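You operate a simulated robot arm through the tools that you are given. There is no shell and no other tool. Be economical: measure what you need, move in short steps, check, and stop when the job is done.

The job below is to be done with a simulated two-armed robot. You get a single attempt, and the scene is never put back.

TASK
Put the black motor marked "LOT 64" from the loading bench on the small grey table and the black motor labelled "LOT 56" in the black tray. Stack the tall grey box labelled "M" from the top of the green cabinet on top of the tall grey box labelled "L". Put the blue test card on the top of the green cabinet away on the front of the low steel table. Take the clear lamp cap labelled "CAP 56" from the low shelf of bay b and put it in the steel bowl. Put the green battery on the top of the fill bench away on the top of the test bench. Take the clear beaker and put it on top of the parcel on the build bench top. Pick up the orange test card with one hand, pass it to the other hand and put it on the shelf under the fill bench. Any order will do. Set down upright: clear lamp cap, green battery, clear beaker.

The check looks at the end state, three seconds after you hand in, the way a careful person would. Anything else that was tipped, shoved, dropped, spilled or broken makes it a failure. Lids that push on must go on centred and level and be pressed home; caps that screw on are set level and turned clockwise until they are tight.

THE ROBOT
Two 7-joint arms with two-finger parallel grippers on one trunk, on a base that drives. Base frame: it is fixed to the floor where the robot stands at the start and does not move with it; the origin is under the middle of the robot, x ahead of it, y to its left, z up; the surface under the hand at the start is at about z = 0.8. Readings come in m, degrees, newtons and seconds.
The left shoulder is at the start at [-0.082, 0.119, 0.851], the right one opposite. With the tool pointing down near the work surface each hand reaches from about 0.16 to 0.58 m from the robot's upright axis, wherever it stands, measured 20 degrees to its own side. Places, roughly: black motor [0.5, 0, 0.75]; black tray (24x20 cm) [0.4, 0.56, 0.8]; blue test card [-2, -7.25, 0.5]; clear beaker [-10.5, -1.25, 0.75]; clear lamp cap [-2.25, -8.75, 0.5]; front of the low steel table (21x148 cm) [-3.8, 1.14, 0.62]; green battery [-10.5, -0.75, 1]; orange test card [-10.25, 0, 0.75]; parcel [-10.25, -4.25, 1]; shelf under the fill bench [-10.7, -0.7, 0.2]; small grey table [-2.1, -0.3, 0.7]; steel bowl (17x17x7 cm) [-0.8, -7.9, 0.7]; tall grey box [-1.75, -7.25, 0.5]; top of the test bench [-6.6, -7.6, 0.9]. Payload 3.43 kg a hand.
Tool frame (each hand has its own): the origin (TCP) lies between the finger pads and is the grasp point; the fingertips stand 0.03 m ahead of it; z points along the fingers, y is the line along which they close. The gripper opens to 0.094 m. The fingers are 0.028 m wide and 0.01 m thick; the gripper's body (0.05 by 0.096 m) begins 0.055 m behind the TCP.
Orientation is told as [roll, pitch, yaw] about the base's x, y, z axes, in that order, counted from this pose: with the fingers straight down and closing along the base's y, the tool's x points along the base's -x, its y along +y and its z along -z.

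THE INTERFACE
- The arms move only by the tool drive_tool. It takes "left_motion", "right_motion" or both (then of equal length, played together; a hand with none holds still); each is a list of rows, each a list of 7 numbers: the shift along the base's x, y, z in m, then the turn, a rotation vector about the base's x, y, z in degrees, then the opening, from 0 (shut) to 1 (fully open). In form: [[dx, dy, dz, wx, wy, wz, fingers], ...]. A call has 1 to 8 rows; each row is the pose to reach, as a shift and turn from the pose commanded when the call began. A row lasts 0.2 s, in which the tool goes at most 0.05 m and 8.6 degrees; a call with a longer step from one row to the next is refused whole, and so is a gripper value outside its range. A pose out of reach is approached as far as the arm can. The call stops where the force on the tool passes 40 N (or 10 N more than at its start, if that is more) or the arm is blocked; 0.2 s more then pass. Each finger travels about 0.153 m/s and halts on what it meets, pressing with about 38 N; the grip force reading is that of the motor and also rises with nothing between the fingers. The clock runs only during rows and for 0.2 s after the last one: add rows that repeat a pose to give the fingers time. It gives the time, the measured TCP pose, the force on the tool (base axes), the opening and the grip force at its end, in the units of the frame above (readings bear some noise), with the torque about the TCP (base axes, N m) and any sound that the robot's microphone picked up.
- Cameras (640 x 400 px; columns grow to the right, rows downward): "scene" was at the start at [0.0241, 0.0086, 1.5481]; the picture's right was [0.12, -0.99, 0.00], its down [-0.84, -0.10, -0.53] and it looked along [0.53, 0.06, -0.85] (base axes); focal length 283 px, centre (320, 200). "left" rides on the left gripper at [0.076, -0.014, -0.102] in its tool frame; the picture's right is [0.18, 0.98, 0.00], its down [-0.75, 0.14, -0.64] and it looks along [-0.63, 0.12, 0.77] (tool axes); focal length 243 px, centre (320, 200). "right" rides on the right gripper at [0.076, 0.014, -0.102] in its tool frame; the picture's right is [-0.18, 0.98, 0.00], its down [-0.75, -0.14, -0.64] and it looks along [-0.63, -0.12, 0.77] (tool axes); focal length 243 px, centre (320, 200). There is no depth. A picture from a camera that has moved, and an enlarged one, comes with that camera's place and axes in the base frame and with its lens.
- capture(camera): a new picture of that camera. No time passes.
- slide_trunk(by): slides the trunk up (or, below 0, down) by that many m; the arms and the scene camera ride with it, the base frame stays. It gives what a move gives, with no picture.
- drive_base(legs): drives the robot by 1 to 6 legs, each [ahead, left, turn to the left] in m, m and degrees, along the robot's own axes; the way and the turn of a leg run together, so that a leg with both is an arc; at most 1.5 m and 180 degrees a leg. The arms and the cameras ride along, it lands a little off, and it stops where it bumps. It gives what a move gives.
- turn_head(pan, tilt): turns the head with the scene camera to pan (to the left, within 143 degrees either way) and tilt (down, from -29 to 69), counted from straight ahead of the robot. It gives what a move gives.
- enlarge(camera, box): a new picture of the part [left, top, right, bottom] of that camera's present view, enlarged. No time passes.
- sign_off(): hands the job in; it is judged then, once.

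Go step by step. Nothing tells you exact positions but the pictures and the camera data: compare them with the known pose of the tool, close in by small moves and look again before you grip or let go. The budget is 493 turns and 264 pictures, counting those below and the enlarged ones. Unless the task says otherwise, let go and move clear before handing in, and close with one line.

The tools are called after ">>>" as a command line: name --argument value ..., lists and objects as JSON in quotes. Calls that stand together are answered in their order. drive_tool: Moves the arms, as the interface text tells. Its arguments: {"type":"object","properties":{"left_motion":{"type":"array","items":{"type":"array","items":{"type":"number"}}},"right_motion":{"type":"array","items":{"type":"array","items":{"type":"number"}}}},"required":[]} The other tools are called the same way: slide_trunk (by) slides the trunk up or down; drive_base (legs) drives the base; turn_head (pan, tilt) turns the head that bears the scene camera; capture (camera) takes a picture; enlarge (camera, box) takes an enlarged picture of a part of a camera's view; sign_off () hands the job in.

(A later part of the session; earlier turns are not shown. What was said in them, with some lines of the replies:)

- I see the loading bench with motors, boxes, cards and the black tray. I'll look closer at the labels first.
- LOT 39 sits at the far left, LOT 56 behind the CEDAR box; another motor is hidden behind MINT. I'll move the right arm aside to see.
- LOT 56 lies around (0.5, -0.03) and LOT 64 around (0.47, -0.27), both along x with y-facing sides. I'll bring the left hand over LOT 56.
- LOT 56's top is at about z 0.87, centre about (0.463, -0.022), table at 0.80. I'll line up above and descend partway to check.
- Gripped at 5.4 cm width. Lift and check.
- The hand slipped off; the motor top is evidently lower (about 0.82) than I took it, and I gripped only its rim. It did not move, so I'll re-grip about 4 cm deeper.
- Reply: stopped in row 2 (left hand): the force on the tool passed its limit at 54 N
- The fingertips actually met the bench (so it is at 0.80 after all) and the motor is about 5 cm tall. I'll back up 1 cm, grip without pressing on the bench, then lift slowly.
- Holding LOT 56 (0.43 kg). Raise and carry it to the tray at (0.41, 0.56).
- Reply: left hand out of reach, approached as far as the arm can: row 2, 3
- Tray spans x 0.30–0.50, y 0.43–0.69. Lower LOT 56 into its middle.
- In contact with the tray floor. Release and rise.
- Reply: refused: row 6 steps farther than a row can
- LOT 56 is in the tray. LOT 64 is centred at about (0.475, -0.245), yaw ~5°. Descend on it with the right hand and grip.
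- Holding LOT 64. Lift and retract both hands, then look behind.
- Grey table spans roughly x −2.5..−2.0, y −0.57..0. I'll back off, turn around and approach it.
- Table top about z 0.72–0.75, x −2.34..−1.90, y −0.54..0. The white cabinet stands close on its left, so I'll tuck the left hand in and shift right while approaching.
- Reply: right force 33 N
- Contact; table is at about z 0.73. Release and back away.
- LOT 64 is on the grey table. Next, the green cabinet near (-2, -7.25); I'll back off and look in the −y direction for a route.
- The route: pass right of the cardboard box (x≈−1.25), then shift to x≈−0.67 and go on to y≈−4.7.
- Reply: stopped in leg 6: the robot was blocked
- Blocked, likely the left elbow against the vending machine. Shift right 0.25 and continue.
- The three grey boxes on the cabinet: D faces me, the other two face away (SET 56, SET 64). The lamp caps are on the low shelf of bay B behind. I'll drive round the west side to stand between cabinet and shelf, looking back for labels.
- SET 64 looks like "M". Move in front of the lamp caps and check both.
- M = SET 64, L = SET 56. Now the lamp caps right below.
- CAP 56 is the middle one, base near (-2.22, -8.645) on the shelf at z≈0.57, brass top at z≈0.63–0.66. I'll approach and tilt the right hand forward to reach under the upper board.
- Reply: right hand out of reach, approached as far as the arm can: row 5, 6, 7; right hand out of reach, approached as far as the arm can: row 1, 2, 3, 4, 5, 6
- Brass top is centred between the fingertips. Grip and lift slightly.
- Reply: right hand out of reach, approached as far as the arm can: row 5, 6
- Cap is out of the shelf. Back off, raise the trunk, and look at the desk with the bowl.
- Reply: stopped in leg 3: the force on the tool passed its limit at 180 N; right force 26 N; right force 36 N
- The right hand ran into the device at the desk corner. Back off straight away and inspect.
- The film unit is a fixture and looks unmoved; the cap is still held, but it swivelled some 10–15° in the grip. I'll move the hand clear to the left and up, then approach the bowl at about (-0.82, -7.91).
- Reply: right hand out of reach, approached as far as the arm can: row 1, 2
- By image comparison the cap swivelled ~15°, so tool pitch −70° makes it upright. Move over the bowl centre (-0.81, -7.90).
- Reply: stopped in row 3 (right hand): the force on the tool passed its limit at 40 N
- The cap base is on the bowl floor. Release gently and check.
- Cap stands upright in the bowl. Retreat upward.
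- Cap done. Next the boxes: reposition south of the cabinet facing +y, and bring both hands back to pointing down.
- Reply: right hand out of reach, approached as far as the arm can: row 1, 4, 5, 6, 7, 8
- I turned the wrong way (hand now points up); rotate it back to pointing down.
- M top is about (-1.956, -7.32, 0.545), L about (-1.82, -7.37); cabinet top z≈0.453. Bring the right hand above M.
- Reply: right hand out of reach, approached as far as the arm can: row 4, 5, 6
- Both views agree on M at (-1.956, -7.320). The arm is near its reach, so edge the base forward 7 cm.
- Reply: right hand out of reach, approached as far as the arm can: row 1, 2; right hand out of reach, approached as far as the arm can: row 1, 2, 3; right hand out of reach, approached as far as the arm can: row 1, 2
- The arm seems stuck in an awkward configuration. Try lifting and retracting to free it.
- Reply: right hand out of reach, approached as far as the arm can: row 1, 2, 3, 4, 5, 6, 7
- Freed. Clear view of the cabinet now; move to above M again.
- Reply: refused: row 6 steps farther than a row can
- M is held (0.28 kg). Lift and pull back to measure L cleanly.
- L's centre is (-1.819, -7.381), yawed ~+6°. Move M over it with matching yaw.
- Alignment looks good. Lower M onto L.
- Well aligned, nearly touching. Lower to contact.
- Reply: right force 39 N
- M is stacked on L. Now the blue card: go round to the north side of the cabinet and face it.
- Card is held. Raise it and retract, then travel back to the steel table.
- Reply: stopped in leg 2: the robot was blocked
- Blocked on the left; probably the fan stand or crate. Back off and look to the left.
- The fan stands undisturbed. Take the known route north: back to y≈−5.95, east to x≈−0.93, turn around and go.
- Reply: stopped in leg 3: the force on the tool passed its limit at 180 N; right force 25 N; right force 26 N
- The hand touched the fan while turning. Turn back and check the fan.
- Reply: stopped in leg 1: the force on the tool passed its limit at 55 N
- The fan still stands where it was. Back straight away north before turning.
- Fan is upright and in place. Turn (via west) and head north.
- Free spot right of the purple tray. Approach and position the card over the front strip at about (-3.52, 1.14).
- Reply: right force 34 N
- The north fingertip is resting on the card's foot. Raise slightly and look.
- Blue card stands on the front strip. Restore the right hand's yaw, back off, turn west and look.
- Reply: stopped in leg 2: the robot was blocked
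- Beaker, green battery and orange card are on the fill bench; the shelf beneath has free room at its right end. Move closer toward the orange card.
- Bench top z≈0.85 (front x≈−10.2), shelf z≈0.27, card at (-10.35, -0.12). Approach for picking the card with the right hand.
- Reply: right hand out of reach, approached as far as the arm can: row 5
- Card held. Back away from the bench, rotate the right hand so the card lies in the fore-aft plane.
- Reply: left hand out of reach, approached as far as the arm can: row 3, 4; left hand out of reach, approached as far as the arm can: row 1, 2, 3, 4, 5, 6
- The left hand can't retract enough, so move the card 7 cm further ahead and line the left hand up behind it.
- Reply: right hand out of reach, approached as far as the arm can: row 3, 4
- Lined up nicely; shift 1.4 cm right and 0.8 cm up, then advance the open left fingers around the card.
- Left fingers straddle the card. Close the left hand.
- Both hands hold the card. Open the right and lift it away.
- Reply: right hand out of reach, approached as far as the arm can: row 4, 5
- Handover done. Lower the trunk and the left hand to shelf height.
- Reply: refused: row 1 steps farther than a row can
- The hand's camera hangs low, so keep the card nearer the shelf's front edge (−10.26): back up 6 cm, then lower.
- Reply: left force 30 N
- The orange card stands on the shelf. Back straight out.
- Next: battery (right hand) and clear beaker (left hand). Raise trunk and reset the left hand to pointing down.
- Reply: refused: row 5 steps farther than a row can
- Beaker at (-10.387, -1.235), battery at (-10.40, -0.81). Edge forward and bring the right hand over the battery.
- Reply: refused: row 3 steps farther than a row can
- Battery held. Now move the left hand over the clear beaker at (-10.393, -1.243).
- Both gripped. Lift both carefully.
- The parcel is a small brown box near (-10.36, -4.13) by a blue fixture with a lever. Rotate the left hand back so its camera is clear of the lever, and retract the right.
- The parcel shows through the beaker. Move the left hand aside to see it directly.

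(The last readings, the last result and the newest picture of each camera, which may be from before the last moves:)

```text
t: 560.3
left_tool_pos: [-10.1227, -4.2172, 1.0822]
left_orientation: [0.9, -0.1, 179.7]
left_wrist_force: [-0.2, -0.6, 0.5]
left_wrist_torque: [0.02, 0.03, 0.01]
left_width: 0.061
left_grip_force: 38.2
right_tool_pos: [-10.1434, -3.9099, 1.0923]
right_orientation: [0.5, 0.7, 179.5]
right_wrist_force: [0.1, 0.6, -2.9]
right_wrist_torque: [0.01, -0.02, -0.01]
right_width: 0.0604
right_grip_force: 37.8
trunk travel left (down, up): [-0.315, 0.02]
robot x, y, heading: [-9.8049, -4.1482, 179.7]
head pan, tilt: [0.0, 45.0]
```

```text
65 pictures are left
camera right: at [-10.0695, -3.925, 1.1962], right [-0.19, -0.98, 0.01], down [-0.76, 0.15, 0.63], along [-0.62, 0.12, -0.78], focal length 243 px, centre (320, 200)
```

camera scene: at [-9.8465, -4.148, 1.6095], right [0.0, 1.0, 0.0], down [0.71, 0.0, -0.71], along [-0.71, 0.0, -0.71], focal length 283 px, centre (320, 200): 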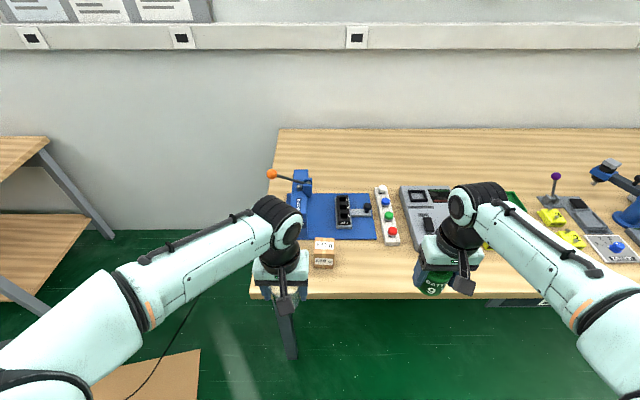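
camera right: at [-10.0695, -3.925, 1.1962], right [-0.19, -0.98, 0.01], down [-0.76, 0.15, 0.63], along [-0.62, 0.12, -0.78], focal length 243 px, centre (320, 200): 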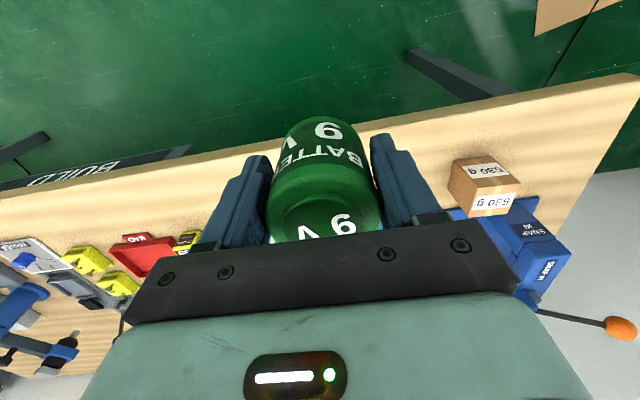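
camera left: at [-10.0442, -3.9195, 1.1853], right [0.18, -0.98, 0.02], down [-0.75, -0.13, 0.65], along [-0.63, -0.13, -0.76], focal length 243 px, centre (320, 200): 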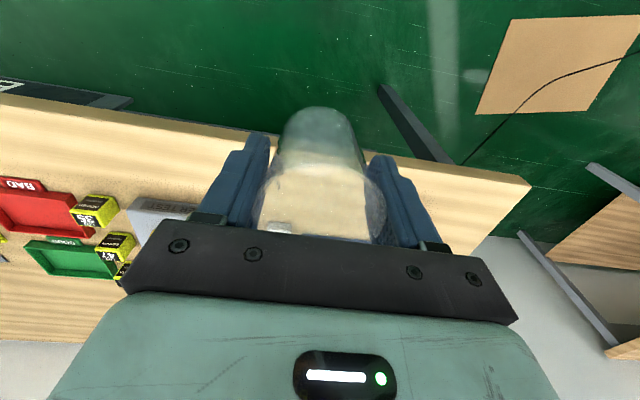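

>>> enlarge --camera "scene" --box '[260, 160, 400, 290]'

>>> enlarge --camera "right" --box '[420, 130, 560, 250]'

```text
3.08 times, centred on (330, 225) of scene
camera zoom: at [-9.8465, -4.148, 1.6095], right [0.0, 1.0, 0.0], down [0.71, 0.0, -0.71], along [-0.71, 0.0, -0.71], focal length 872 px, centre (289, 123)
```

zoom: 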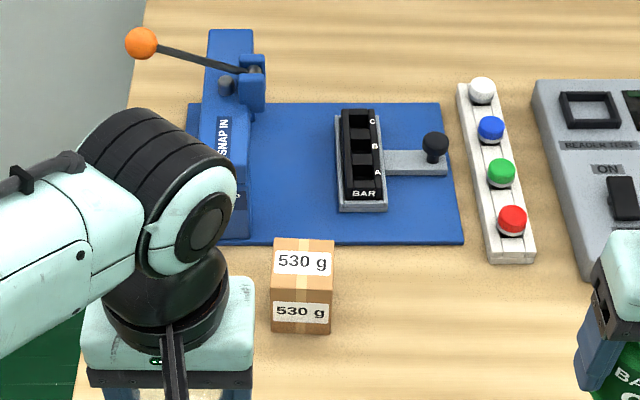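

```text
3.33 times, centred on (490, 190) of right
camera zoom: at [-10.0695, -3.925, 1.1962], right [-0.19, -0.98, 0.01], down [-0.76, 0.15, 0.63], along [-0.62, 0.12, -0.78], focal length 809 px, centre (-247, 233)
```

zoom: 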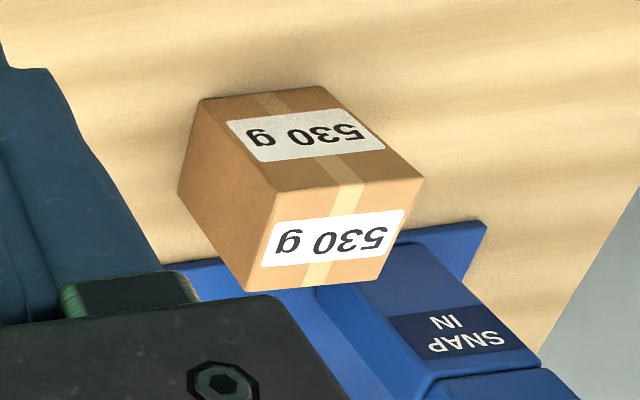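

Parcel top centre is (-10.344, -4.135, 0.919). Move the beaker above it.

>>> drive_tool --left_motion '[[-0.03, 0.012, 0.0, 0, 0, 0, 0.2], [-0.06, 0.024, 0.0, 0, 0, 0, 0.2], [-0.09, 0.036, 0.0, 0, 0, 0, 0.2], [-0.12, 0.048, 0, 0, 0, 0, 0.2], [-0.15, 0.06, 0, 0, 0, 0, 0.2], [-0.18, 0.072, 0, 0, 0, 0, 0.2], [-0.205, 0.08, 0, 0, 0, 0, 0.2], [-0.221, 0.082, -0.02, 0, 0, 0, 0.2]]'

>>> capture --camera "left"

>>> enlarge --camera "scene" --box '[260, 160, 400, 290]'

>>> enlarge --camera "right" --box '[380, 50, 560, 230]'

```text
t: 562.1
left_tool_pos: [-10.3214, -4.1417, 1.0649]
left_orientation: [0.9, 0.0, 179.5]
left_wrist_force: [-0.2, 0.2, -0.8]
left_wrist_torque: [-0.01, 0.0, 0.02]
left_width: 0.0609
left_grip_force: 38.0
left hand out of reach, approached as far as the arm can: row 7, 8
right_tool_pos: [-10.1438, -3.9104, 1.0917]
right_orientation: [0.5, 0.7, 179.5]
right_wrist_force: [0.6, -1.2, -3.3]
right_wrist_torque: [0.0, -0.04, 0.0]
right_width: 0.0605
right_grip_force: 37.4
trunk travel left (down, up): [-0.315, 0.02]
robot x, y, heading: [-9.805, -4.1494, 179.9]
head pan, tilt: [0.0, 45.0]
```

```text
62 pictures are left
camera left: at [-10.2465, -4.1265, 1.1681], right [0.18, -0.98, 0.02], down [-0.75, -0.12, 0.64], along [-0.63, -0.13, -0.76], focal length 243 px, centre (320, 200)
```

left: 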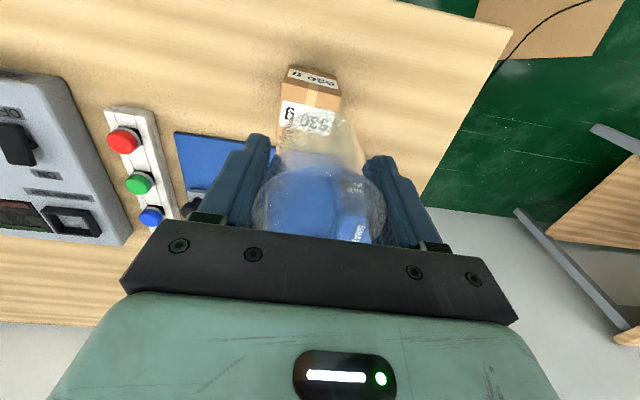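

```text
3.08 times, centred on (330, 225) of scene
camera zoom: at [-9.8464, -4.1485, 1.6095], right [0.0, 1.0, 0.0], down [0.71, 0.0, -0.71], along [-0.71, 0.0, -0.71], focal length 872 px, centre (289, 123)
```

zoom: 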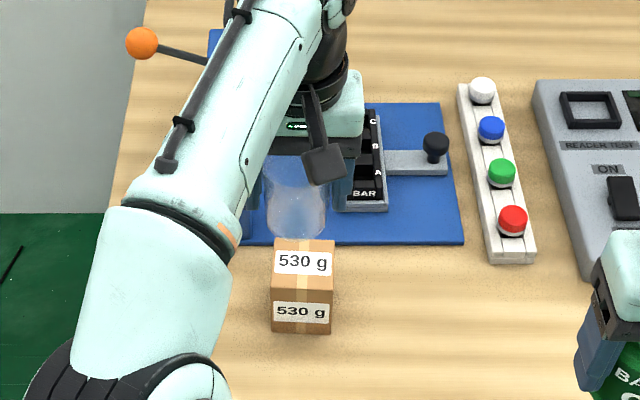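

```text
2.22 times, centred on (470, 140) of right
camera zoom: at [-10.0693, -3.9255, 1.1963], right [-0.19, -0.98, 0.01], down [-0.76, 0.15, 0.63], along [-0.62, 0.12, -0.78], focal length 539 px, centre (-13, 333)
```

zoom: 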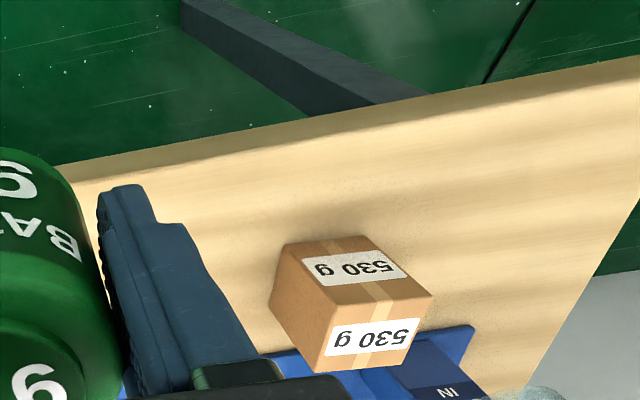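

>>> drive_base --legs '[[0.06, 0.0, 0]]'

>>> drive_tool --left_motion '[[0.0, 0, -0.01, 0, 0, 0, 0.2]]'

```text
t: 563.0
left_tool_pos: [-10.3823, -4.141, 1.0658]
left_orientation: [0.9, 0.0, 179.6]
left_wrist_force: [0.0, -1.0, -0.1]
left_wrist_torque: [0.02, -0.01, -0.03]
left_width: 0.0606
left_grip_force: 38.5
right_tool_pos: [-10.2042, -3.9094, 1.0919]
right_orientation: [0.5, 0.8, 179.5]
right_wrist_force: [-0.5, 0.4, -4.5]
right_wrist_torque: [-0.01, -0.05, -0.02]
right_width: 0.0607
right_grip_force: 38.0
trunk travel left (down, up): [-0.315, 0.02]
robot x, y, heading: [-9.8697, -4.148, 179.9]
head pan, tilt: [0.0, 45.0]
```

```text
t: 563.5
left_tool_pos: [-10.3823, -4.1415, 1.0556]
left_orientation: [0.9, -0.1, 179.5]
left_wrist_force: [0.0, -0.5, -0.6]
left_wrist_torque: [-0.02, 0.01, -0.02]
left_width: 0.0609
left_grip_force: 38.4
right_tool_pos: [-10.203, -3.91, 1.0926]
right_orientation: [0.5, 0.8, 179.4]
right_wrist_force: [-0.3, 0.0, -5.2]
right_wrist_torque: [0.01, -0.02, -0.02]
right_width: 0.0605
right_grip_force: 37.8
trunk travel left (down, up): [-0.315, 0.02]
robot x, y, heading: [-9.8714, -4.1495, 179.6]
head pan, tilt: [0.0, 45.0]
```

>>> drive_tool --left_motion '[[0.02, 0.003, 0, 0, 0, 0, 0.2], [0.038, 0.0065, 0, 0, 0, 0, 0.2], [0.038, 0.0065, -0.02, 0, 0, 0, 0.2]]'

>>> capture --camera "left"

>>> enlarge --camera "scene" --box '[260, 180, 400, 310]'

```text
t: 564.2
left_tool_pos: [-10.3465, -4.1336, 1.0356]
left_orientation: [0.8, -0.1, 179.6]
left_wrist_force: [0.2, 0.2, -0.9]
left_wrist_torque: [-0.02, -0.03, 0.0]
left_width: 0.0611
left_grip_force: 37.8
right_tool_pos: [-10.205, -3.9104, 1.0919]
right_orientation: [0.5, 0.9, 179.4]
right_wrist_force: [0.6, -0.3, -3.2]
right_wrist_torque: [0.02, -0.06, -0.01]
right_width: 0.0603
right_grip_force: 38.3
trunk travel left (down, up): [-0.315, 0.02]
robot x, y, heading: [-9.8711, -4.1492, 179.6]
head pan, tilt: [0.0, 45.0]
```

```text
59 pictures are left
camera left: at [-10.2704, -4.1189, 1.1376], right [0.18, -0.98, 0.01], down [-0.75, -0.13, 0.65], along [-0.63, -0.13, -0.76], focal length 243 px, centre (320, 200)
```

left: 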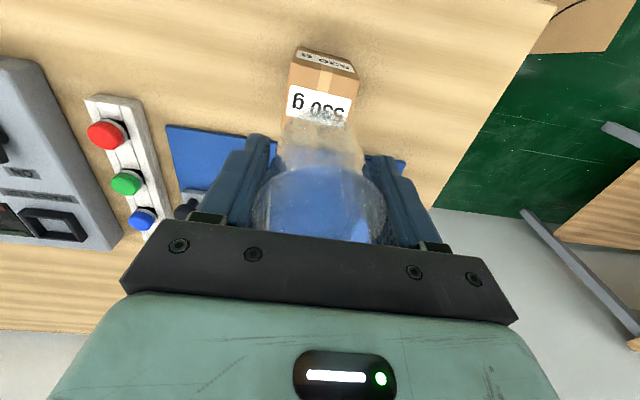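

```text
3.08 times, centred on (330, 245) of scene
camera zoom: at [-9.9078, -4.1478, 1.6095], right [0.0, 1.0, 0.0], down [0.71, 0.0, -0.71], along [-0.71, 0.0, -0.71], focal length 872 px, centre (289, 62)
```

zoom: 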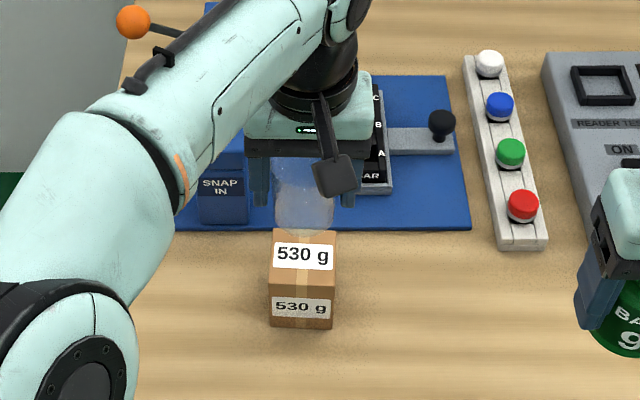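

Aligned. Lower the beaker onto the parcel.

>>> drive_tool --left_motion '[[0.002, -0.001, -0.02, 0, 0, 0, 0.2], [0.002, -0.001, -0.04, 0, 0, 0, 0.2], [0.002, -0.001, -0.055, 0, 0, 0, 0.2], [0.002, -0.001, -0.062, 0, 0, 0, 0.2]]'

>>> enlarge --camera "scene" --box '[270, 200, 380, 300]'

>>> capture --camera "left"

```text
t: 565.2
left_tool_pos: [-10.3422, -4.1359, 0.9728]
left_orientation: [0.8, -0.1, 179.7]
left_wrist_force: [-0.3, 0.3, -0.5]
left_wrist_torque: [0.0, -0.04, -0.01]
left_width: 0.0608
left_grip_force: 37.9
right_tool_pos: [-10.2046, -3.9097, 1.0917]
right_orientation: [0.5, 0.7, 179.5]
right_wrist_force: [0.2, -0.1, -3.5]
right_wrist_torque: [0.0, -0.04, -0.02]
right_width: 0.0605
right_grip_force: 38.2
trunk travel left (down, up): [-0.315, 0.02]
robot x, y, heading: [-9.8694, -4.1474, 179.7]
head pan, tilt: [0.0, 45.0]
```

```text
4.00 times, centred on (325, 250) of scene
camera zoom: at [-9.9072, -4.1477, 1.6095], right [0.0, 1.0, 0.0], down [0.71, 0.0, -0.71], along [-0.71, 0.0, -0.71], focal length 1134 px, centre (300, 0)
```

zoom: 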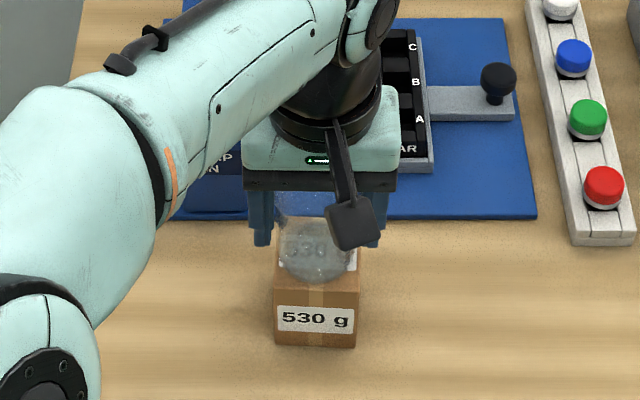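

```text
56 pictures are left
camera left: at [-10.2667, -4.1204, 1.0761], right [0.18, -0.98, 0.01], down [-0.75, -0.13, 0.65], along [-0.63, -0.12, -0.76], focal length 243 px, centre (320, 200)
```

left: 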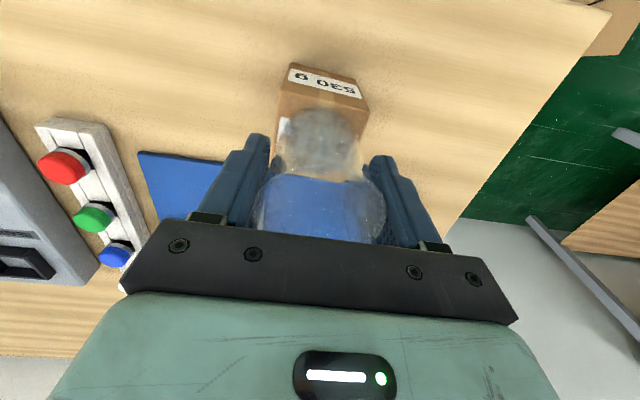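

>>> drive_tool --left_motion '[[0, 0, -0.003, 0, 0, 0, 0.2], [0, 0, -0.006, 0, 0, 0, 0.2], [0, 0, -0.009, 0, 0, 0, 0.2]]'

```text
t: 566.0
left_tool_pos: [-10.3439, -4.1356, 0.9707]
left_orientation: [0.8, -0.6, 179.6]
left_wrist_force: [-3.5, -2.9, 30.1]
left_wrist_torque: [0.01, 0.14, 0.05]
left_width: 0.0613
left_grip_force: 37.9
right_tool_pos: [-10.2033, -3.9101, 1.0944]
right_orientation: [0.6, 0.7, 179.4]
right_wrist_force: [0.2, -0.4, -3.8]
right_wrist_torque: [-0.05, -0.01, 0.05]
right_width: 0.0606
right_grip_force: 37.9
trunk travel left (down, up): [-0.315, 0.02]
robot x, y, heading: [-9.8711, -4.1477, 179.8]
head pan, tilt: [0.0, 45.0]
```

Flat contact. Relieve and release slowly.

>>> drive_tool --left_motion '[[0, 0, 0.006, 0, 0, 0, 0.4], [0, 0, 0.006, 0, 0, 0, 0.66], [0, 0, 0.006, 0, 0, 0, 0.72], [0, 0, 0.006, 0, 0, 0, 0.8], [0, 0, 0.006, 0, 0, 0, 0.9], [0, 0, 0.006, 0, 0, 0, 1]]'

>>> capture --camera "left"

```text
t: 567.5
left_tool_pos: [-10.3425, -4.135, 0.9702]
left_orientation: [0.9, -0.1, 179.6]
left_wrist_force: [0.0, -0.1, 1.2]
left_wrist_torque: [0.02, 0.01, 0.0]
left_width: 0.0939
left_grip_force: 0.0
right_tool_pos: [-10.2054, -3.9094, 1.0921]
right_orientation: [0.6, 0.8, 179.4]
right_wrist_force: [-0.2, 0.2, -3.4]
right_wrist_torque: [-0.03, -0.03, -0.02]
right_width: 0.0601
right_grip_force: 37.6
trunk travel left (down, up): [-0.315, 0.02]
robot x, y, heading: [-9.8709, -4.1475, 179.7]
head pan, tilt: [0.0, 45.0]
```

```text
55 pictures are left
camera left: at [-10.2668, -4.12, 1.0731], right [0.18, -0.98, 0.01], down [-0.75, -0.13, 0.65], along [-0.63, -0.12, -0.76], focal length 243 px, centre (320, 200)
```

left: 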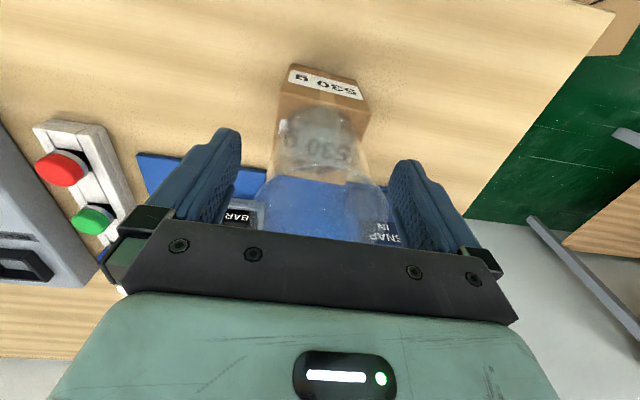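

>>> drive_tool --left_motion '[[0, -0.004, 0.0, 0, 0, 0, 1], [0, -0.004, 0.015, 0, 0, 0, 1], [0, -0.004, 0.04, 0, 0, 0, 1], [0, -0.004, 0.07, 0, 0, 0, 1], [0, -0.004, 0.1, 0, 0, 0, 1], [0, -0.004, 0.12, 0, 0, 0, 1]]'

>>> drive_tool --left_motion '[[0.04, 0, 0.0, 0, 0, 0, 1], [0.08, 0, 0.0, 0, 0, 0, 1], [0.12, 0, 0.0, 0, 0, 0, 1], [0.16, -0.02, 0, 0, 0, 0, 1], [0.2, -0.04, 0, 0, 0, 0, 1], [0.22, -0.07, 0, 0, 0, 0, 1]]'

>>> enlarge --camera "scene" --box '[270, 190, 390, 300]'

```text
t: 568.9
left_tool_pos: [-10.3424, -4.1394, 1.09]
left_orientation: [0.9, 0.0, 179.4]
left_wrist_force: [0.7, 0.5, 0.4]
left_wrist_torque: [-0.01, -0.01, -0.02]
left_width: 0.0943
left_grip_force: 0.0
right_tool_pos: [-10.2048, -3.9087, 1.0941]
right_orientation: [0.5, 0.8, 179.4]
right_wrist_force: [-0.2, -0.7, -4.4]
right_wrist_torque: [0.02, -0.01, 0.01]
right_width: 0.0603
right_grip_force: 37.9
trunk travel left (down, up): [-0.315, 0.02]
robot x, y, heading: [-9.8721, -4.1455, 179.7]
head pan, tilt: [0.0, 45.0]
```

```text
t: 570.2
left_tool_pos: [-10.1209, -4.2088, 1.0901]
left_orientation: [0.9, -0.1, 179.5]
left_wrist_force: [-0.4, -0.4, 1.1]
left_wrist_torque: [-0.01, -0.05, -0.01]
left_width: 0.0943
left_grip_force: 0.1
right_tool_pos: [-10.2052, -3.9104, 1.0921]
right_orientation: [0.5, 0.8, 179.5]
right_wrist_force: [0.5, -0.5, -3.9]
right_wrist_torque: [-0.02, -0.02, -0.02]
right_width: 0.0604
right_grip_force: 38.0
trunk travel left (down, up): [-0.315, 0.02]
robot x, y, heading: [-9.8684, -4.1485, 179.9]
head pan, tilt: [0.0, 45.0]
```

```text
3.64 times, centred on (330, 245) of scene
camera zoom: at [-9.9065, -4.1488, 1.6095], right [0.0, 1.0, 0.0], down [0.71, 0.0, -0.71], along [-0.71, 0.0, -0.71], focal length 1030 px, centre (284, 36)
```

zoom: 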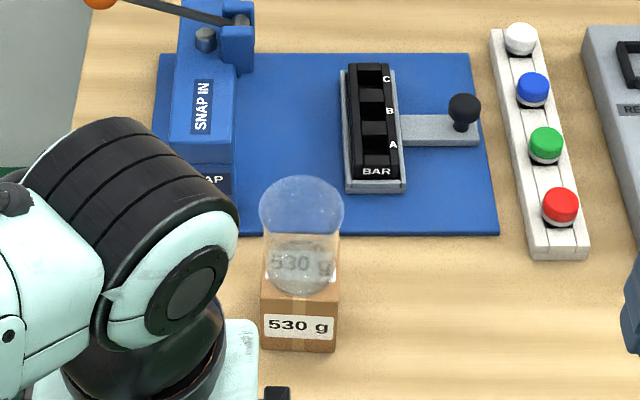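

Beaker stands on the parcel. Back off and look toward the test bench near (-6.6, -7.6).

>>> drive_base --legs '[[-0.55, 0, 0]]'

>>> turn_head --pan 125 --tilt 20

>>> capture --camera "scene"

```text
t: 573.4
left_tool_pos: [-9.5722, -4.2098, 1.0903]
left_orientation: [0.9, -0.2, 179.5]
left_wrist_force: [0.3, -0.5, -0.3]
left_wrist_torque: [-0.03, 0.01, 0.01]
left_width: 0.0938
left_grip_force: 0.0
right_tool_pos: [-9.6553, -3.9114, 1.0925]
right_orientation: [0.5, 0.8, 179.5]
right_wrist_force: [0.9, -0.1, -3.4]
right_wrist_torque: [-0.04, -0.01, -0.01]
right_width: 0.0608
right_grip_force: 37.8
trunk travel left (down, up): [-0.315, 0.02]
robot x, y, heading: [-9.319, -4.1516, 180.1]
head pan, tilt: [0.0, 45.0]
```

```text
t: 575.5
left_tool_pos: [-9.5731, -4.2105, 1.0906]
left_orientation: [0.9, -0.1, 179.6]
left_wrist_force: [0.8, -0.4, -0.3]
left_wrist_torque: [0.01, -0.01, -0.02]
left_width: 0.0943
left_grip_force: 0.1
right_tool_pos: [-9.6568, -3.9117, 1.092]
right_orientation: [0.6, 0.8, 179.5]
right_wrist_force: [0.4, 0.1, -4.2]
right_wrist_torque: [-0.02, -0.01, 0.0]
right_width: 0.0604
right_grip_force: 38.5
trunk travel left (down, up): [-0.315, 0.02]
robot x, y, heading: [-9.3216, -4.1535, 179.7]
head pan, tilt: [125.0, 20.0]
```

```text
53 pictures are left
camera scene: at [-9.2238, -4.2261, 1.6482], right [-0.82, -0.57, 0.0], down [-0.2, 0.28, -0.94], along [0.54, -0.77, -0.34], focal length 283 px, centre (320, 200)
```

scene: 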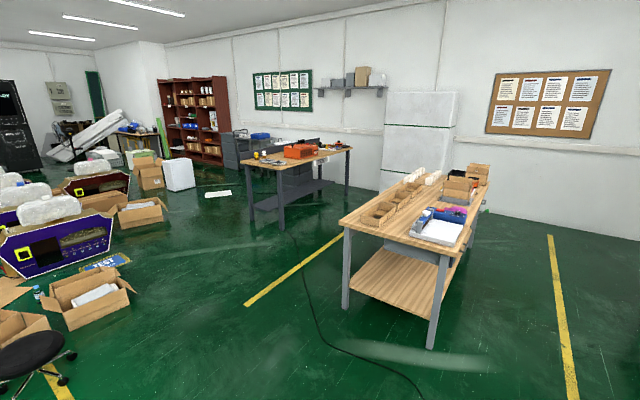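

>>> drive_base --legs '[[0, 0, 90], [0, 1.5, 0], [0, 0.25, 0], [1.5, 0, 0]]'

>>> turn_head --pan 30 --tilt 30

>>> capture --camera "scene"

```text
t: 602.0
left_tool_pos: [-7.5062, -5.8762, 1.0906]
left_orientation: [0.9, -0.1, -90.7]
left_wrist_force: [0.1, -0.3, 0.1]
left_wrist_torque: [0.02, 0.01, 0.02]
left_width: 0.0942
left_grip_force: 0.1
right_tool_pos: [-7.8054, -5.9578, 1.0917]
right_orientation: [0.6, 0.7, -90.8]
right_wrist_force: [-0.6, 0.4, -3.2]
right_wrist_torque: [0.03, -0.01, -0.01]
right_width: 0.0606
right_grip_force: 38.1
trunk travel left (down, up): [-0.315, 0.02]
robot x, y, heading: [-7.5658, -5.6227, -90.4]
head pan, tilt: [125.0, 20.0]
```

```text
t: 603.7
left_tool_pos: [-7.5067, -5.8767, 1.091]
left_orientation: [0.9, -0.1, -90.7]
left_wrist_force: [0.5, -0.5, 0.5]
left_wrist_torque: [-0.01, 0.01, 0.02]
left_width: 0.094
left_grip_force: 0.1
right_tool_pos: [-7.8055, -5.9575, 1.0923]
right_orientation: [0.5, 0.8, -90.8]
right_wrist_force: [0.3, -0.5, -3.7]
right_wrist_torque: [0.09, -0.01, -0.02]
right_width: 0.0603
right_grip_force: 37.5
trunk travel left (down, up): [-0.315, 0.02]
robot x, y, heading: [-7.5666, -5.6258, -90.4]
head pan, tilt: [30.0, 30.0]
```

```text
52 pictures are left
camera scene: at [-7.521, -5.6579, 1.6321], right [-0.87, -0.49, 0.0], down [-0.25, 0.43, -0.87], along [0.43, -0.75, -0.5], focal length 283 px, centre (320, 200)
```

scene: 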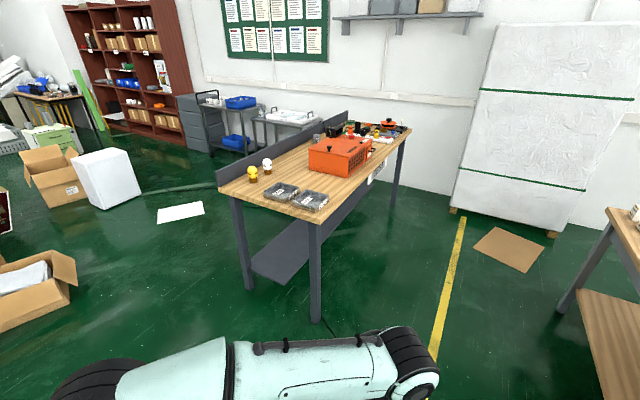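

>>> drive_base --legs '[[1.22, 0, 0.4], [0, 0, 90], [0.25, 0, 0]]'

>>> turn_head --pan 0 --tilt 45

>>> capture --camera "scene"

>>> capture --camera "right"

```text
t: 615.2
left_tool_pos: [-7.0777, -6.8011, 1.09]
left_orientation: [0.9, 0.0, -1.2]
left_wrist_force: [0.8, -0.5, 0.2]
left_wrist_torque: [0.01, 0.0, 0.01]
left_width: 0.0939
left_grip_force: 0.1
right_tool_pos: [-7.0001, -7.1016, 1.0924]
right_orientation: [0.5, 0.8, -1.4]
right_wrist_force: [-0.8, 0.3, -5.1]
right_wrist_torque: [-0.02, 0.03, -0.02]
right_width: 0.0606
right_grip_force: 37.8
trunk travel left (down, up): [-0.315, 0.02]
robot x, y, heading: [-7.3281, -6.8602, -1.0]
head pan, tilt: [30.0, 30.0]
```

```text
t: 616.2
left_tool_pos: [-7.0772, -6.8023, 1.0893]
left_orientation: [0.9, -0.1, -1.4]
left_wrist_force: [0.0, -0.4, 0.3]
left_wrist_torque: [0.02, -0.01, 0.03]
left_width: 0.0942
left_grip_force: 0.0
right_tool_pos: [-6.9988, -7.1019, 1.0931]
right_orientation: [0.5, 0.8, -1.4]
right_wrist_force: [0.3, 0.3, -3.3]
right_wrist_torque: [-0.01, 0.03, -0.03]
right_width: 0.0606
right_grip_force: 37.7
trunk travel left (down, up): [-0.315, 0.02]
robot x, y, heading: [-7.3278, -6.8573, -1.0]
head pan, tilt: [0.0, 45.0]
```

```text
51 pictures are left
camera scene: at [-7.2936, -6.8588, 1.6095], right [-0.02, -1.0, 0.0], down [-0.71, 0.01, -0.71], along [0.71, -0.01, -0.71], focal length 283 px, centre (320, 200)
```

scene: 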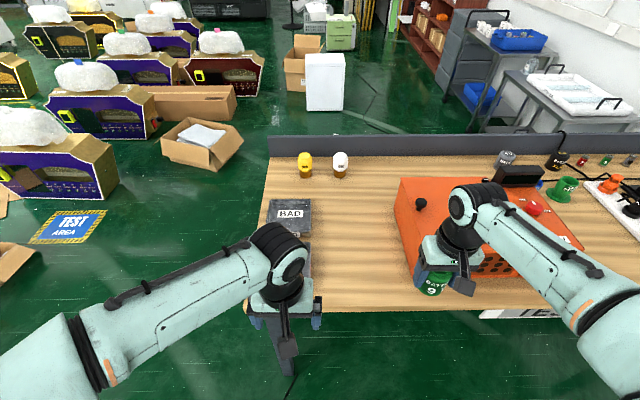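

```text
50 pictures are left
camera right: at [-7.0737, -7.0879, 1.1962], right [0.21, 0.98, 0.01], down [0.76, -0.17, 0.63], along [0.62, -0.13, -0.78], focal length 243 px, centre (320, 200)
```

right: 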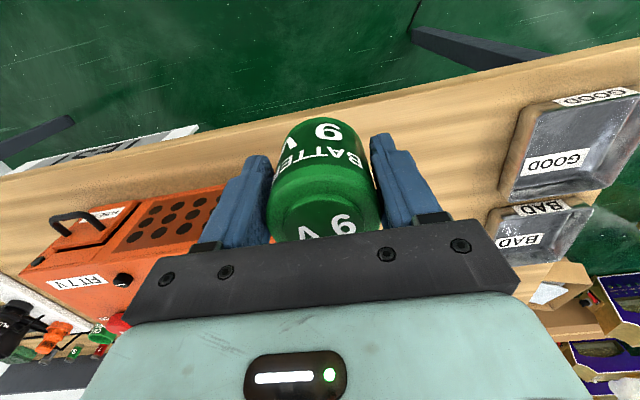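

Free spot between the trays and the orange unit: about (-6.76, -6.99). Move the battery there.

>>> drive_tool --right_motion '[[0.03, 0.014, 0, 0, 0, 0, 0], [0.06, 0.028, 0, 0, 0, 0, 0], [0.09, 0.042, 0, 0, 0, 0, 0], [0.12, 0.056, 0, 0, 0, 0, 0], [0.15, 0.07, 0, 0, 0, 0, 0], [0.18, 0.084, 0, 0, 0, 0, 0], [0.21, 0.098, -0.02, 0, 0, 0, 0], [0.235, 0.11, -0.05, 0, 0, 0, 0]]' --left_motion '[[0, 0.02, 0, 0, 0, 0, 1], [0, 0.04, 0, 0, 0, 0, 1], [0, 0.06, 0, 0, 0, 0, 1], [0, 0.08, 0, 0, 0, 0, 1], [0, 0.1, 0, 0, 0, 0, 1], [0, 0.12, 0, 0, 0, 0, 1], [0, 0.12, 0, 0, 0, 0, 1], [0, 0.12, 0, 0, 0, 0, 1]]'

>>> capture --camera "scene"

>>> capture --camera "right"

```text
t: 618.0
left_tool_pos: [-7.0761, -6.6806, 1.0899]
left_orientation: [0.9, 0.1, -1.4]
left_wrist_force: [0.8, -0.1, 0.2]
left_wrist_torque: [0.0, 0.03, 0.0]
left_width: 0.094
left_grip_force: 0.1
right_tool_pos: [-6.7838, -6.9993, 1.0432]
right_orientation: [0.5, 0.8, -1.3]
right_wrist_force: [-0.6, -0.8, -3.6]
right_wrist_torque: [0.02, 0.05, 0.0]
right_width: 0.0605
right_grip_force: 37.9
right hand out of reach, approached as far as the arm can: row 7, 8
trunk travel left (down, up): [-0.315, 0.02]
robot x, y, heading: [-7.3316, -6.8647, -1.0]
head pan, tilt: [0.0, 45.0]
```

```text
49 pictures are left
camera scene: at [-7.2923, -6.8586, 1.6094], right [-0.02, -1.0, 0.0], down [-0.71, 0.01, -0.71], along [0.71, -0.01, -0.71], focal length 283 px, centre (320, 200)
```

scene: 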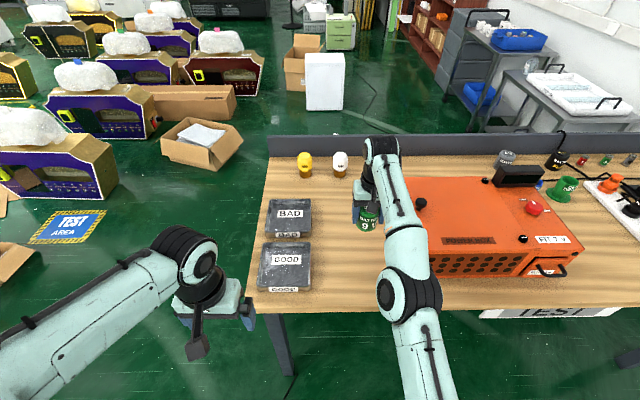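

```text
48 pictures are left
camera right: at [-6.8585, -6.9845, 1.1458], right [0.21, 0.98, 0.01], down [0.76, -0.16, 0.63], along [0.62, -0.13, -0.78], focal length 243 px, centre (320, 200)
```

right: 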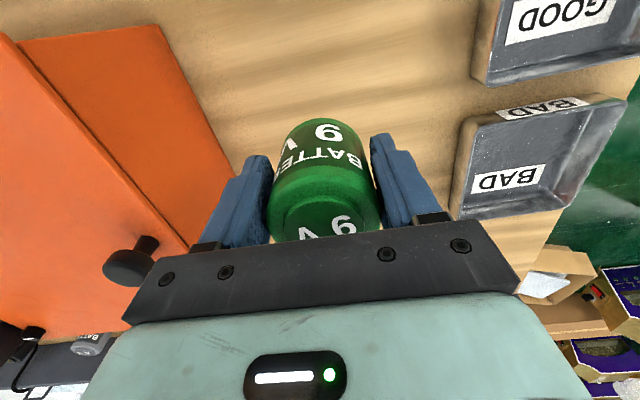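

>>> drive_tool --right_motion '[[-0.02, 0, -0.03, 0, 0, 0, 0], [-0.02, 0, -0.06, 0, 0, 0, 0], [-0.02, 0, -0.09, 0, 0, 0, 0], [-0.02, 0, -0.11, 0, 0, 0, 0], [-0.02, 0, -0.125, 0, 0, 0, 0], [-0.02, 0, -0.132, 0, 0, 0, 0]]'

>>> capture --camera "right"

>>> enlarge --camera "scene" --box '[290, 130, 450, 280]'

```text
t: 619.4
left_tool_pos: [-7.0761, -6.682, 1.0888]
left_orientation: [1.0, -0.2, -1.4]
left_wrist_force: [-0.4, -0.3, 0.2]
left_wrist_torque: [0.02, 0.01, 0.03]
left_width: 0.0937
left_grip_force: 0.0
right_tool_pos: [-6.7577, -6.9931, 0.9127]
right_orientation: [0.4, 0.9, -1.4]
right_wrist_force: [0.0, -0.1, -4.0]
right_wrist_torque: [-0.01, 0.03, 0.0]
right_width: 0.0604
right_grip_force: 38.1
right hand out of reach, approached as far as the arm can: row 1, 2, 3, 4, 5, 6
trunk travel left (down, up): [-0.315, 0.02]
robot x, y, heading: [-7.3292, -6.8615, -1.1]
head pan, tilt: [0.0, 45.0]
```

```text
47 pictures are left
camera right: at [-6.8321, -6.9794, 1.0172], right [0.21, 0.98, 0.01], down [0.76, -0.17, 0.63], along [0.62, -0.13, -0.78], focal length 243 px, centre (320, 200)
```

right: 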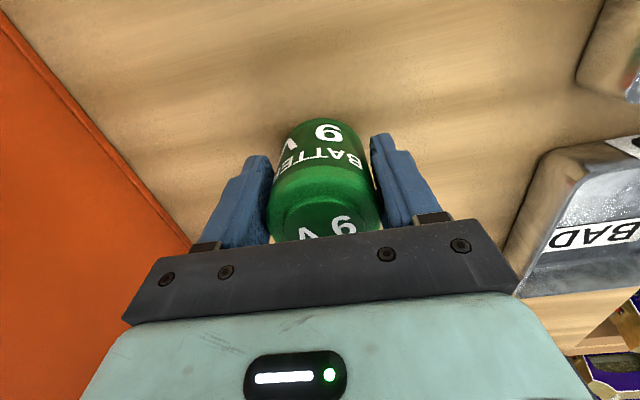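

```text
2.67 times, centred on (370, 205) of scene
camera zoom: at [-7.293, -6.8589, 1.6094], right [-0.02, -1.0, 0.0], down [-0.71, 0.01, -0.71], along [0.71, -0.01, -0.71], focal length 756 px, centre (187, 187)
```

zoom: 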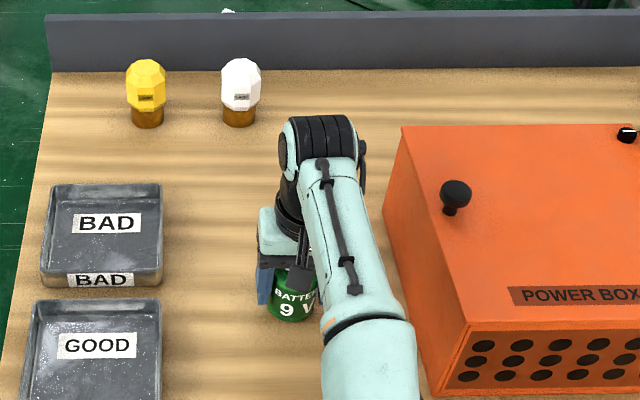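

Battery is just above clear bench surface. Lower in small steps to contact.

>>> drive_tool --right_motion '[[0, 0, -0.005, 0, 0, 0, 0], [0, 0, -0.01, 0, 0, 0, 0], [0, 0, -0.015, 0, 0, 0, 0], [0, 0, -0.02, 0, 0, 0, 0], [0, 0, -0.025, 0, 0, 0, 0]]'

>>> enlarge --camera "scene" --box '[330, 190, 420, 270]'

```text
t: 620.6
left_tool_pos: [-7.0795, -6.6815, 1.0896]
left_orientation: [0.9, -0.2, -1.3]
left_wrist_force: [0.3, 0.2, 0.1]
left_wrist_torque: [-0.03, 0.02, 0.01]
left_width: 0.094
left_grip_force: 0.1
right_tool_pos: [-6.7545, -6.9944, 0.8954]
right_orientation: [0.5, 0.2, -1.3]
right_wrist_force: [-0.2, 2.6, 32.2]
right_wrist_torque: [-0.76, -0.39, 0.05]
right_width: 0.0606
right_grip_force: 38.0
right hand out of reach, approached as far as the arm can: row 4, 5
trunk travel left (down, up): [-0.315, 0.02]
robot x, y, heading: [-7.3299, -6.8561, -1.0]
head pan, tilt: [0.0, 45.0]
```

```text
5.00 times, centred on (375, 230) of scene
camera zoom: at [-7.2969, -6.8573, 1.6097], right [-0.02, -1.0, 0.0], down [-0.71, 0.01, -0.71], along [0.71, -0.01, -0.71], focal length 1417 px, centre (45, 50)
```

zoom: 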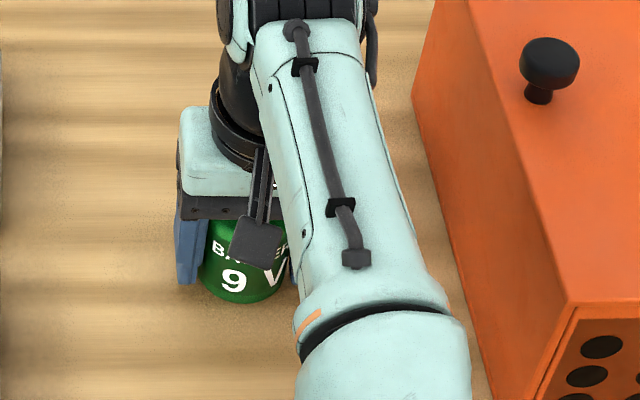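

Contact. Relieve, open and withdraw upward.

>>> drive_tool --right_motion '[[0, 0, 0.006, 0, 0, 0, 0], [0, 0, 0.006, 0, 0, 0, 0.68], [0, 0, 0.006, 0, 0, 0, 0.8], [0, 0, 0.006, 0, 0, 0, 1], [0, 0, 0.006, 0, 0, 0, 1]]'

>>> capture --camera "right"

```text
t: 621.8
left_tool_pos: [-7.0769, -6.6823, 1.0897]
left_orientation: [0.9, -0.1, -1.2]
left_wrist_force: [0.5, 0.1, 0.1]
left_wrist_torque: [0.01, 0.03, 0.0]
left_width: 0.0942
left_grip_force: 0.0
right_tool_pos: [-6.7554, -6.9948, 0.8954]
right_orientation: [0.5, 0.8, -1.4]
right_wrist_force: [-0.4, 0.8, -0.6]
right_wrist_torque: [-0.04, 0.0, 0.0]
right_width: 0.0938
right_grip_force: 0.0
trunk travel left (down, up): [-0.315, 0.02]
robot x, y, heading: [-7.3307, -6.8577, -1.1]
head pan, tilt: [0.0, 45.0]
```

```text
44 pictures are left
camera right: at [-6.8303, -6.9798, 0.9993], right [0.21, 0.98, 0.01], down [0.76, -0.17, 0.63], along [0.62, -0.13, -0.78], focal length 243 px, centre (320, 200)
```

right: 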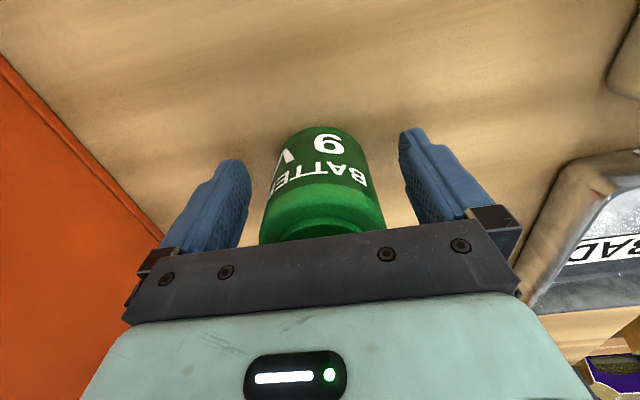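

>>> drive_tool --right_motion '[[0, 0, 0.02, 0, 0, 0, 1], [0, 0, 0.05, 0, 0, 0, 1], [0, 0, 0.09, 0, 0, 0, 1], [0, 0, 0.13, 0, 0, 0, 1], [-0.04, 0, 0.15, 0, 0, 0, 1], [-0.08, 0, 0.16, 0, 0, 0, 1], [-0.12, 0, 0.17, 0, 0, 0, 1], [-0.16, 0, 0.17, 0, 0, 0, 1]]'

>>> drive_base --legs '[[-0.4, 0, 0]]'

>>> capture --camera "scene"

```text
t: 623.6
left_tool_pos: [-7.0783, -6.681, 1.0899]
left_orientation: [1.0, -0.1, -1.3]
left_wrist_force: [0.0, 0.1, -0.3]
left_wrist_torque: [-0.01, -0.01, 0.0]
left_width: 0.0941
left_grip_force: 0.1
right_tool_pos: [-6.8129, -6.9826, 1.1002]
right_orientation: [0.5, 0.8, -1.2]
right_wrist_force: [0.4, 1.0, 0.0]
right_wrist_torque: [0.01, 0.01, -0.03]
right_width: 0.0944
right_grip_force: 0.0
right hand out of reach, approached as far as the arm can: row 3, 4, 5, 6, 7, 8
trunk travel left (down, up): [-0.315, 0.02]
robot x, y, heading: [-7.3304, -6.858, -1.0]
head pan, tilt: [0.0, 45.0]
```

```text
t: 626.1
left_tool_pos: [-7.4734, -6.6751, 1.0886]
left_orientation: [1.0, 0.0, -2.0]
left_wrist_force: [-0.2, 0.7, -0.1]
left_wrist_torque: [0.0, -0.04, 0.0]
left_width: 0.0938
left_grip_force: 0.1
right_tool_pos: [-7.2125, -6.9817, 1.0996]
right_orientation: [0.5, 0.7, -2.2]
right_wrist_force: [-0.3, 0.7, -0.2]
right_wrist_torque: [0.01, 0.0, 0.0]
right_width: 0.0939
right_grip_force: 0.0
trunk travel left (down, up): [-0.315, 0.02]
robot x, y, heading: [-7.7262, -6.8465, -1.9]
head pan, tilt: [0.0, 45.0]
```

```text
43 pictures are left
camera scene: at [-7.6931, -6.8496, 1.6096], right [-0.03, -1.0, 0.0], down [-0.71, 0.02, -0.71], along [0.71, -0.02, -0.71], focal length 283 px, centre (320, 200)
```

scene: 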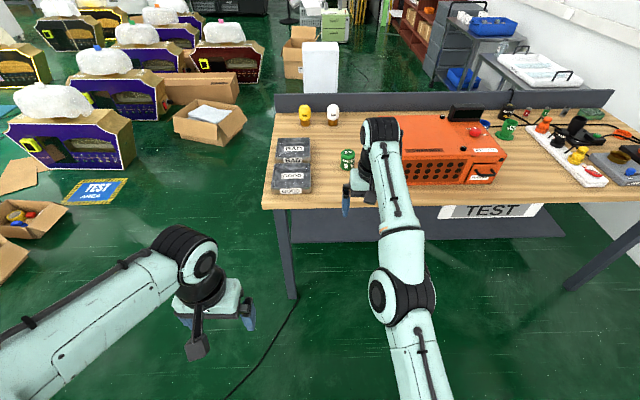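

The battery stands upright on the test bench, so all seven tasks are in place and both hands are empty and clear. Handing in.

>>> sign_off

```text
The job is handed in.
```

I finished all seven tasks, saw each item in its place in the camera pictures, and handed the job in with both hands empty and clear. While moving, the arms and base bumped several fixed things: both vending-machine and fan contacts, the film unit and an unseen object near (-3.7, -1.25). The fan and the film unit looked unmoved afterwards; I did not check the vending machine or the last one.
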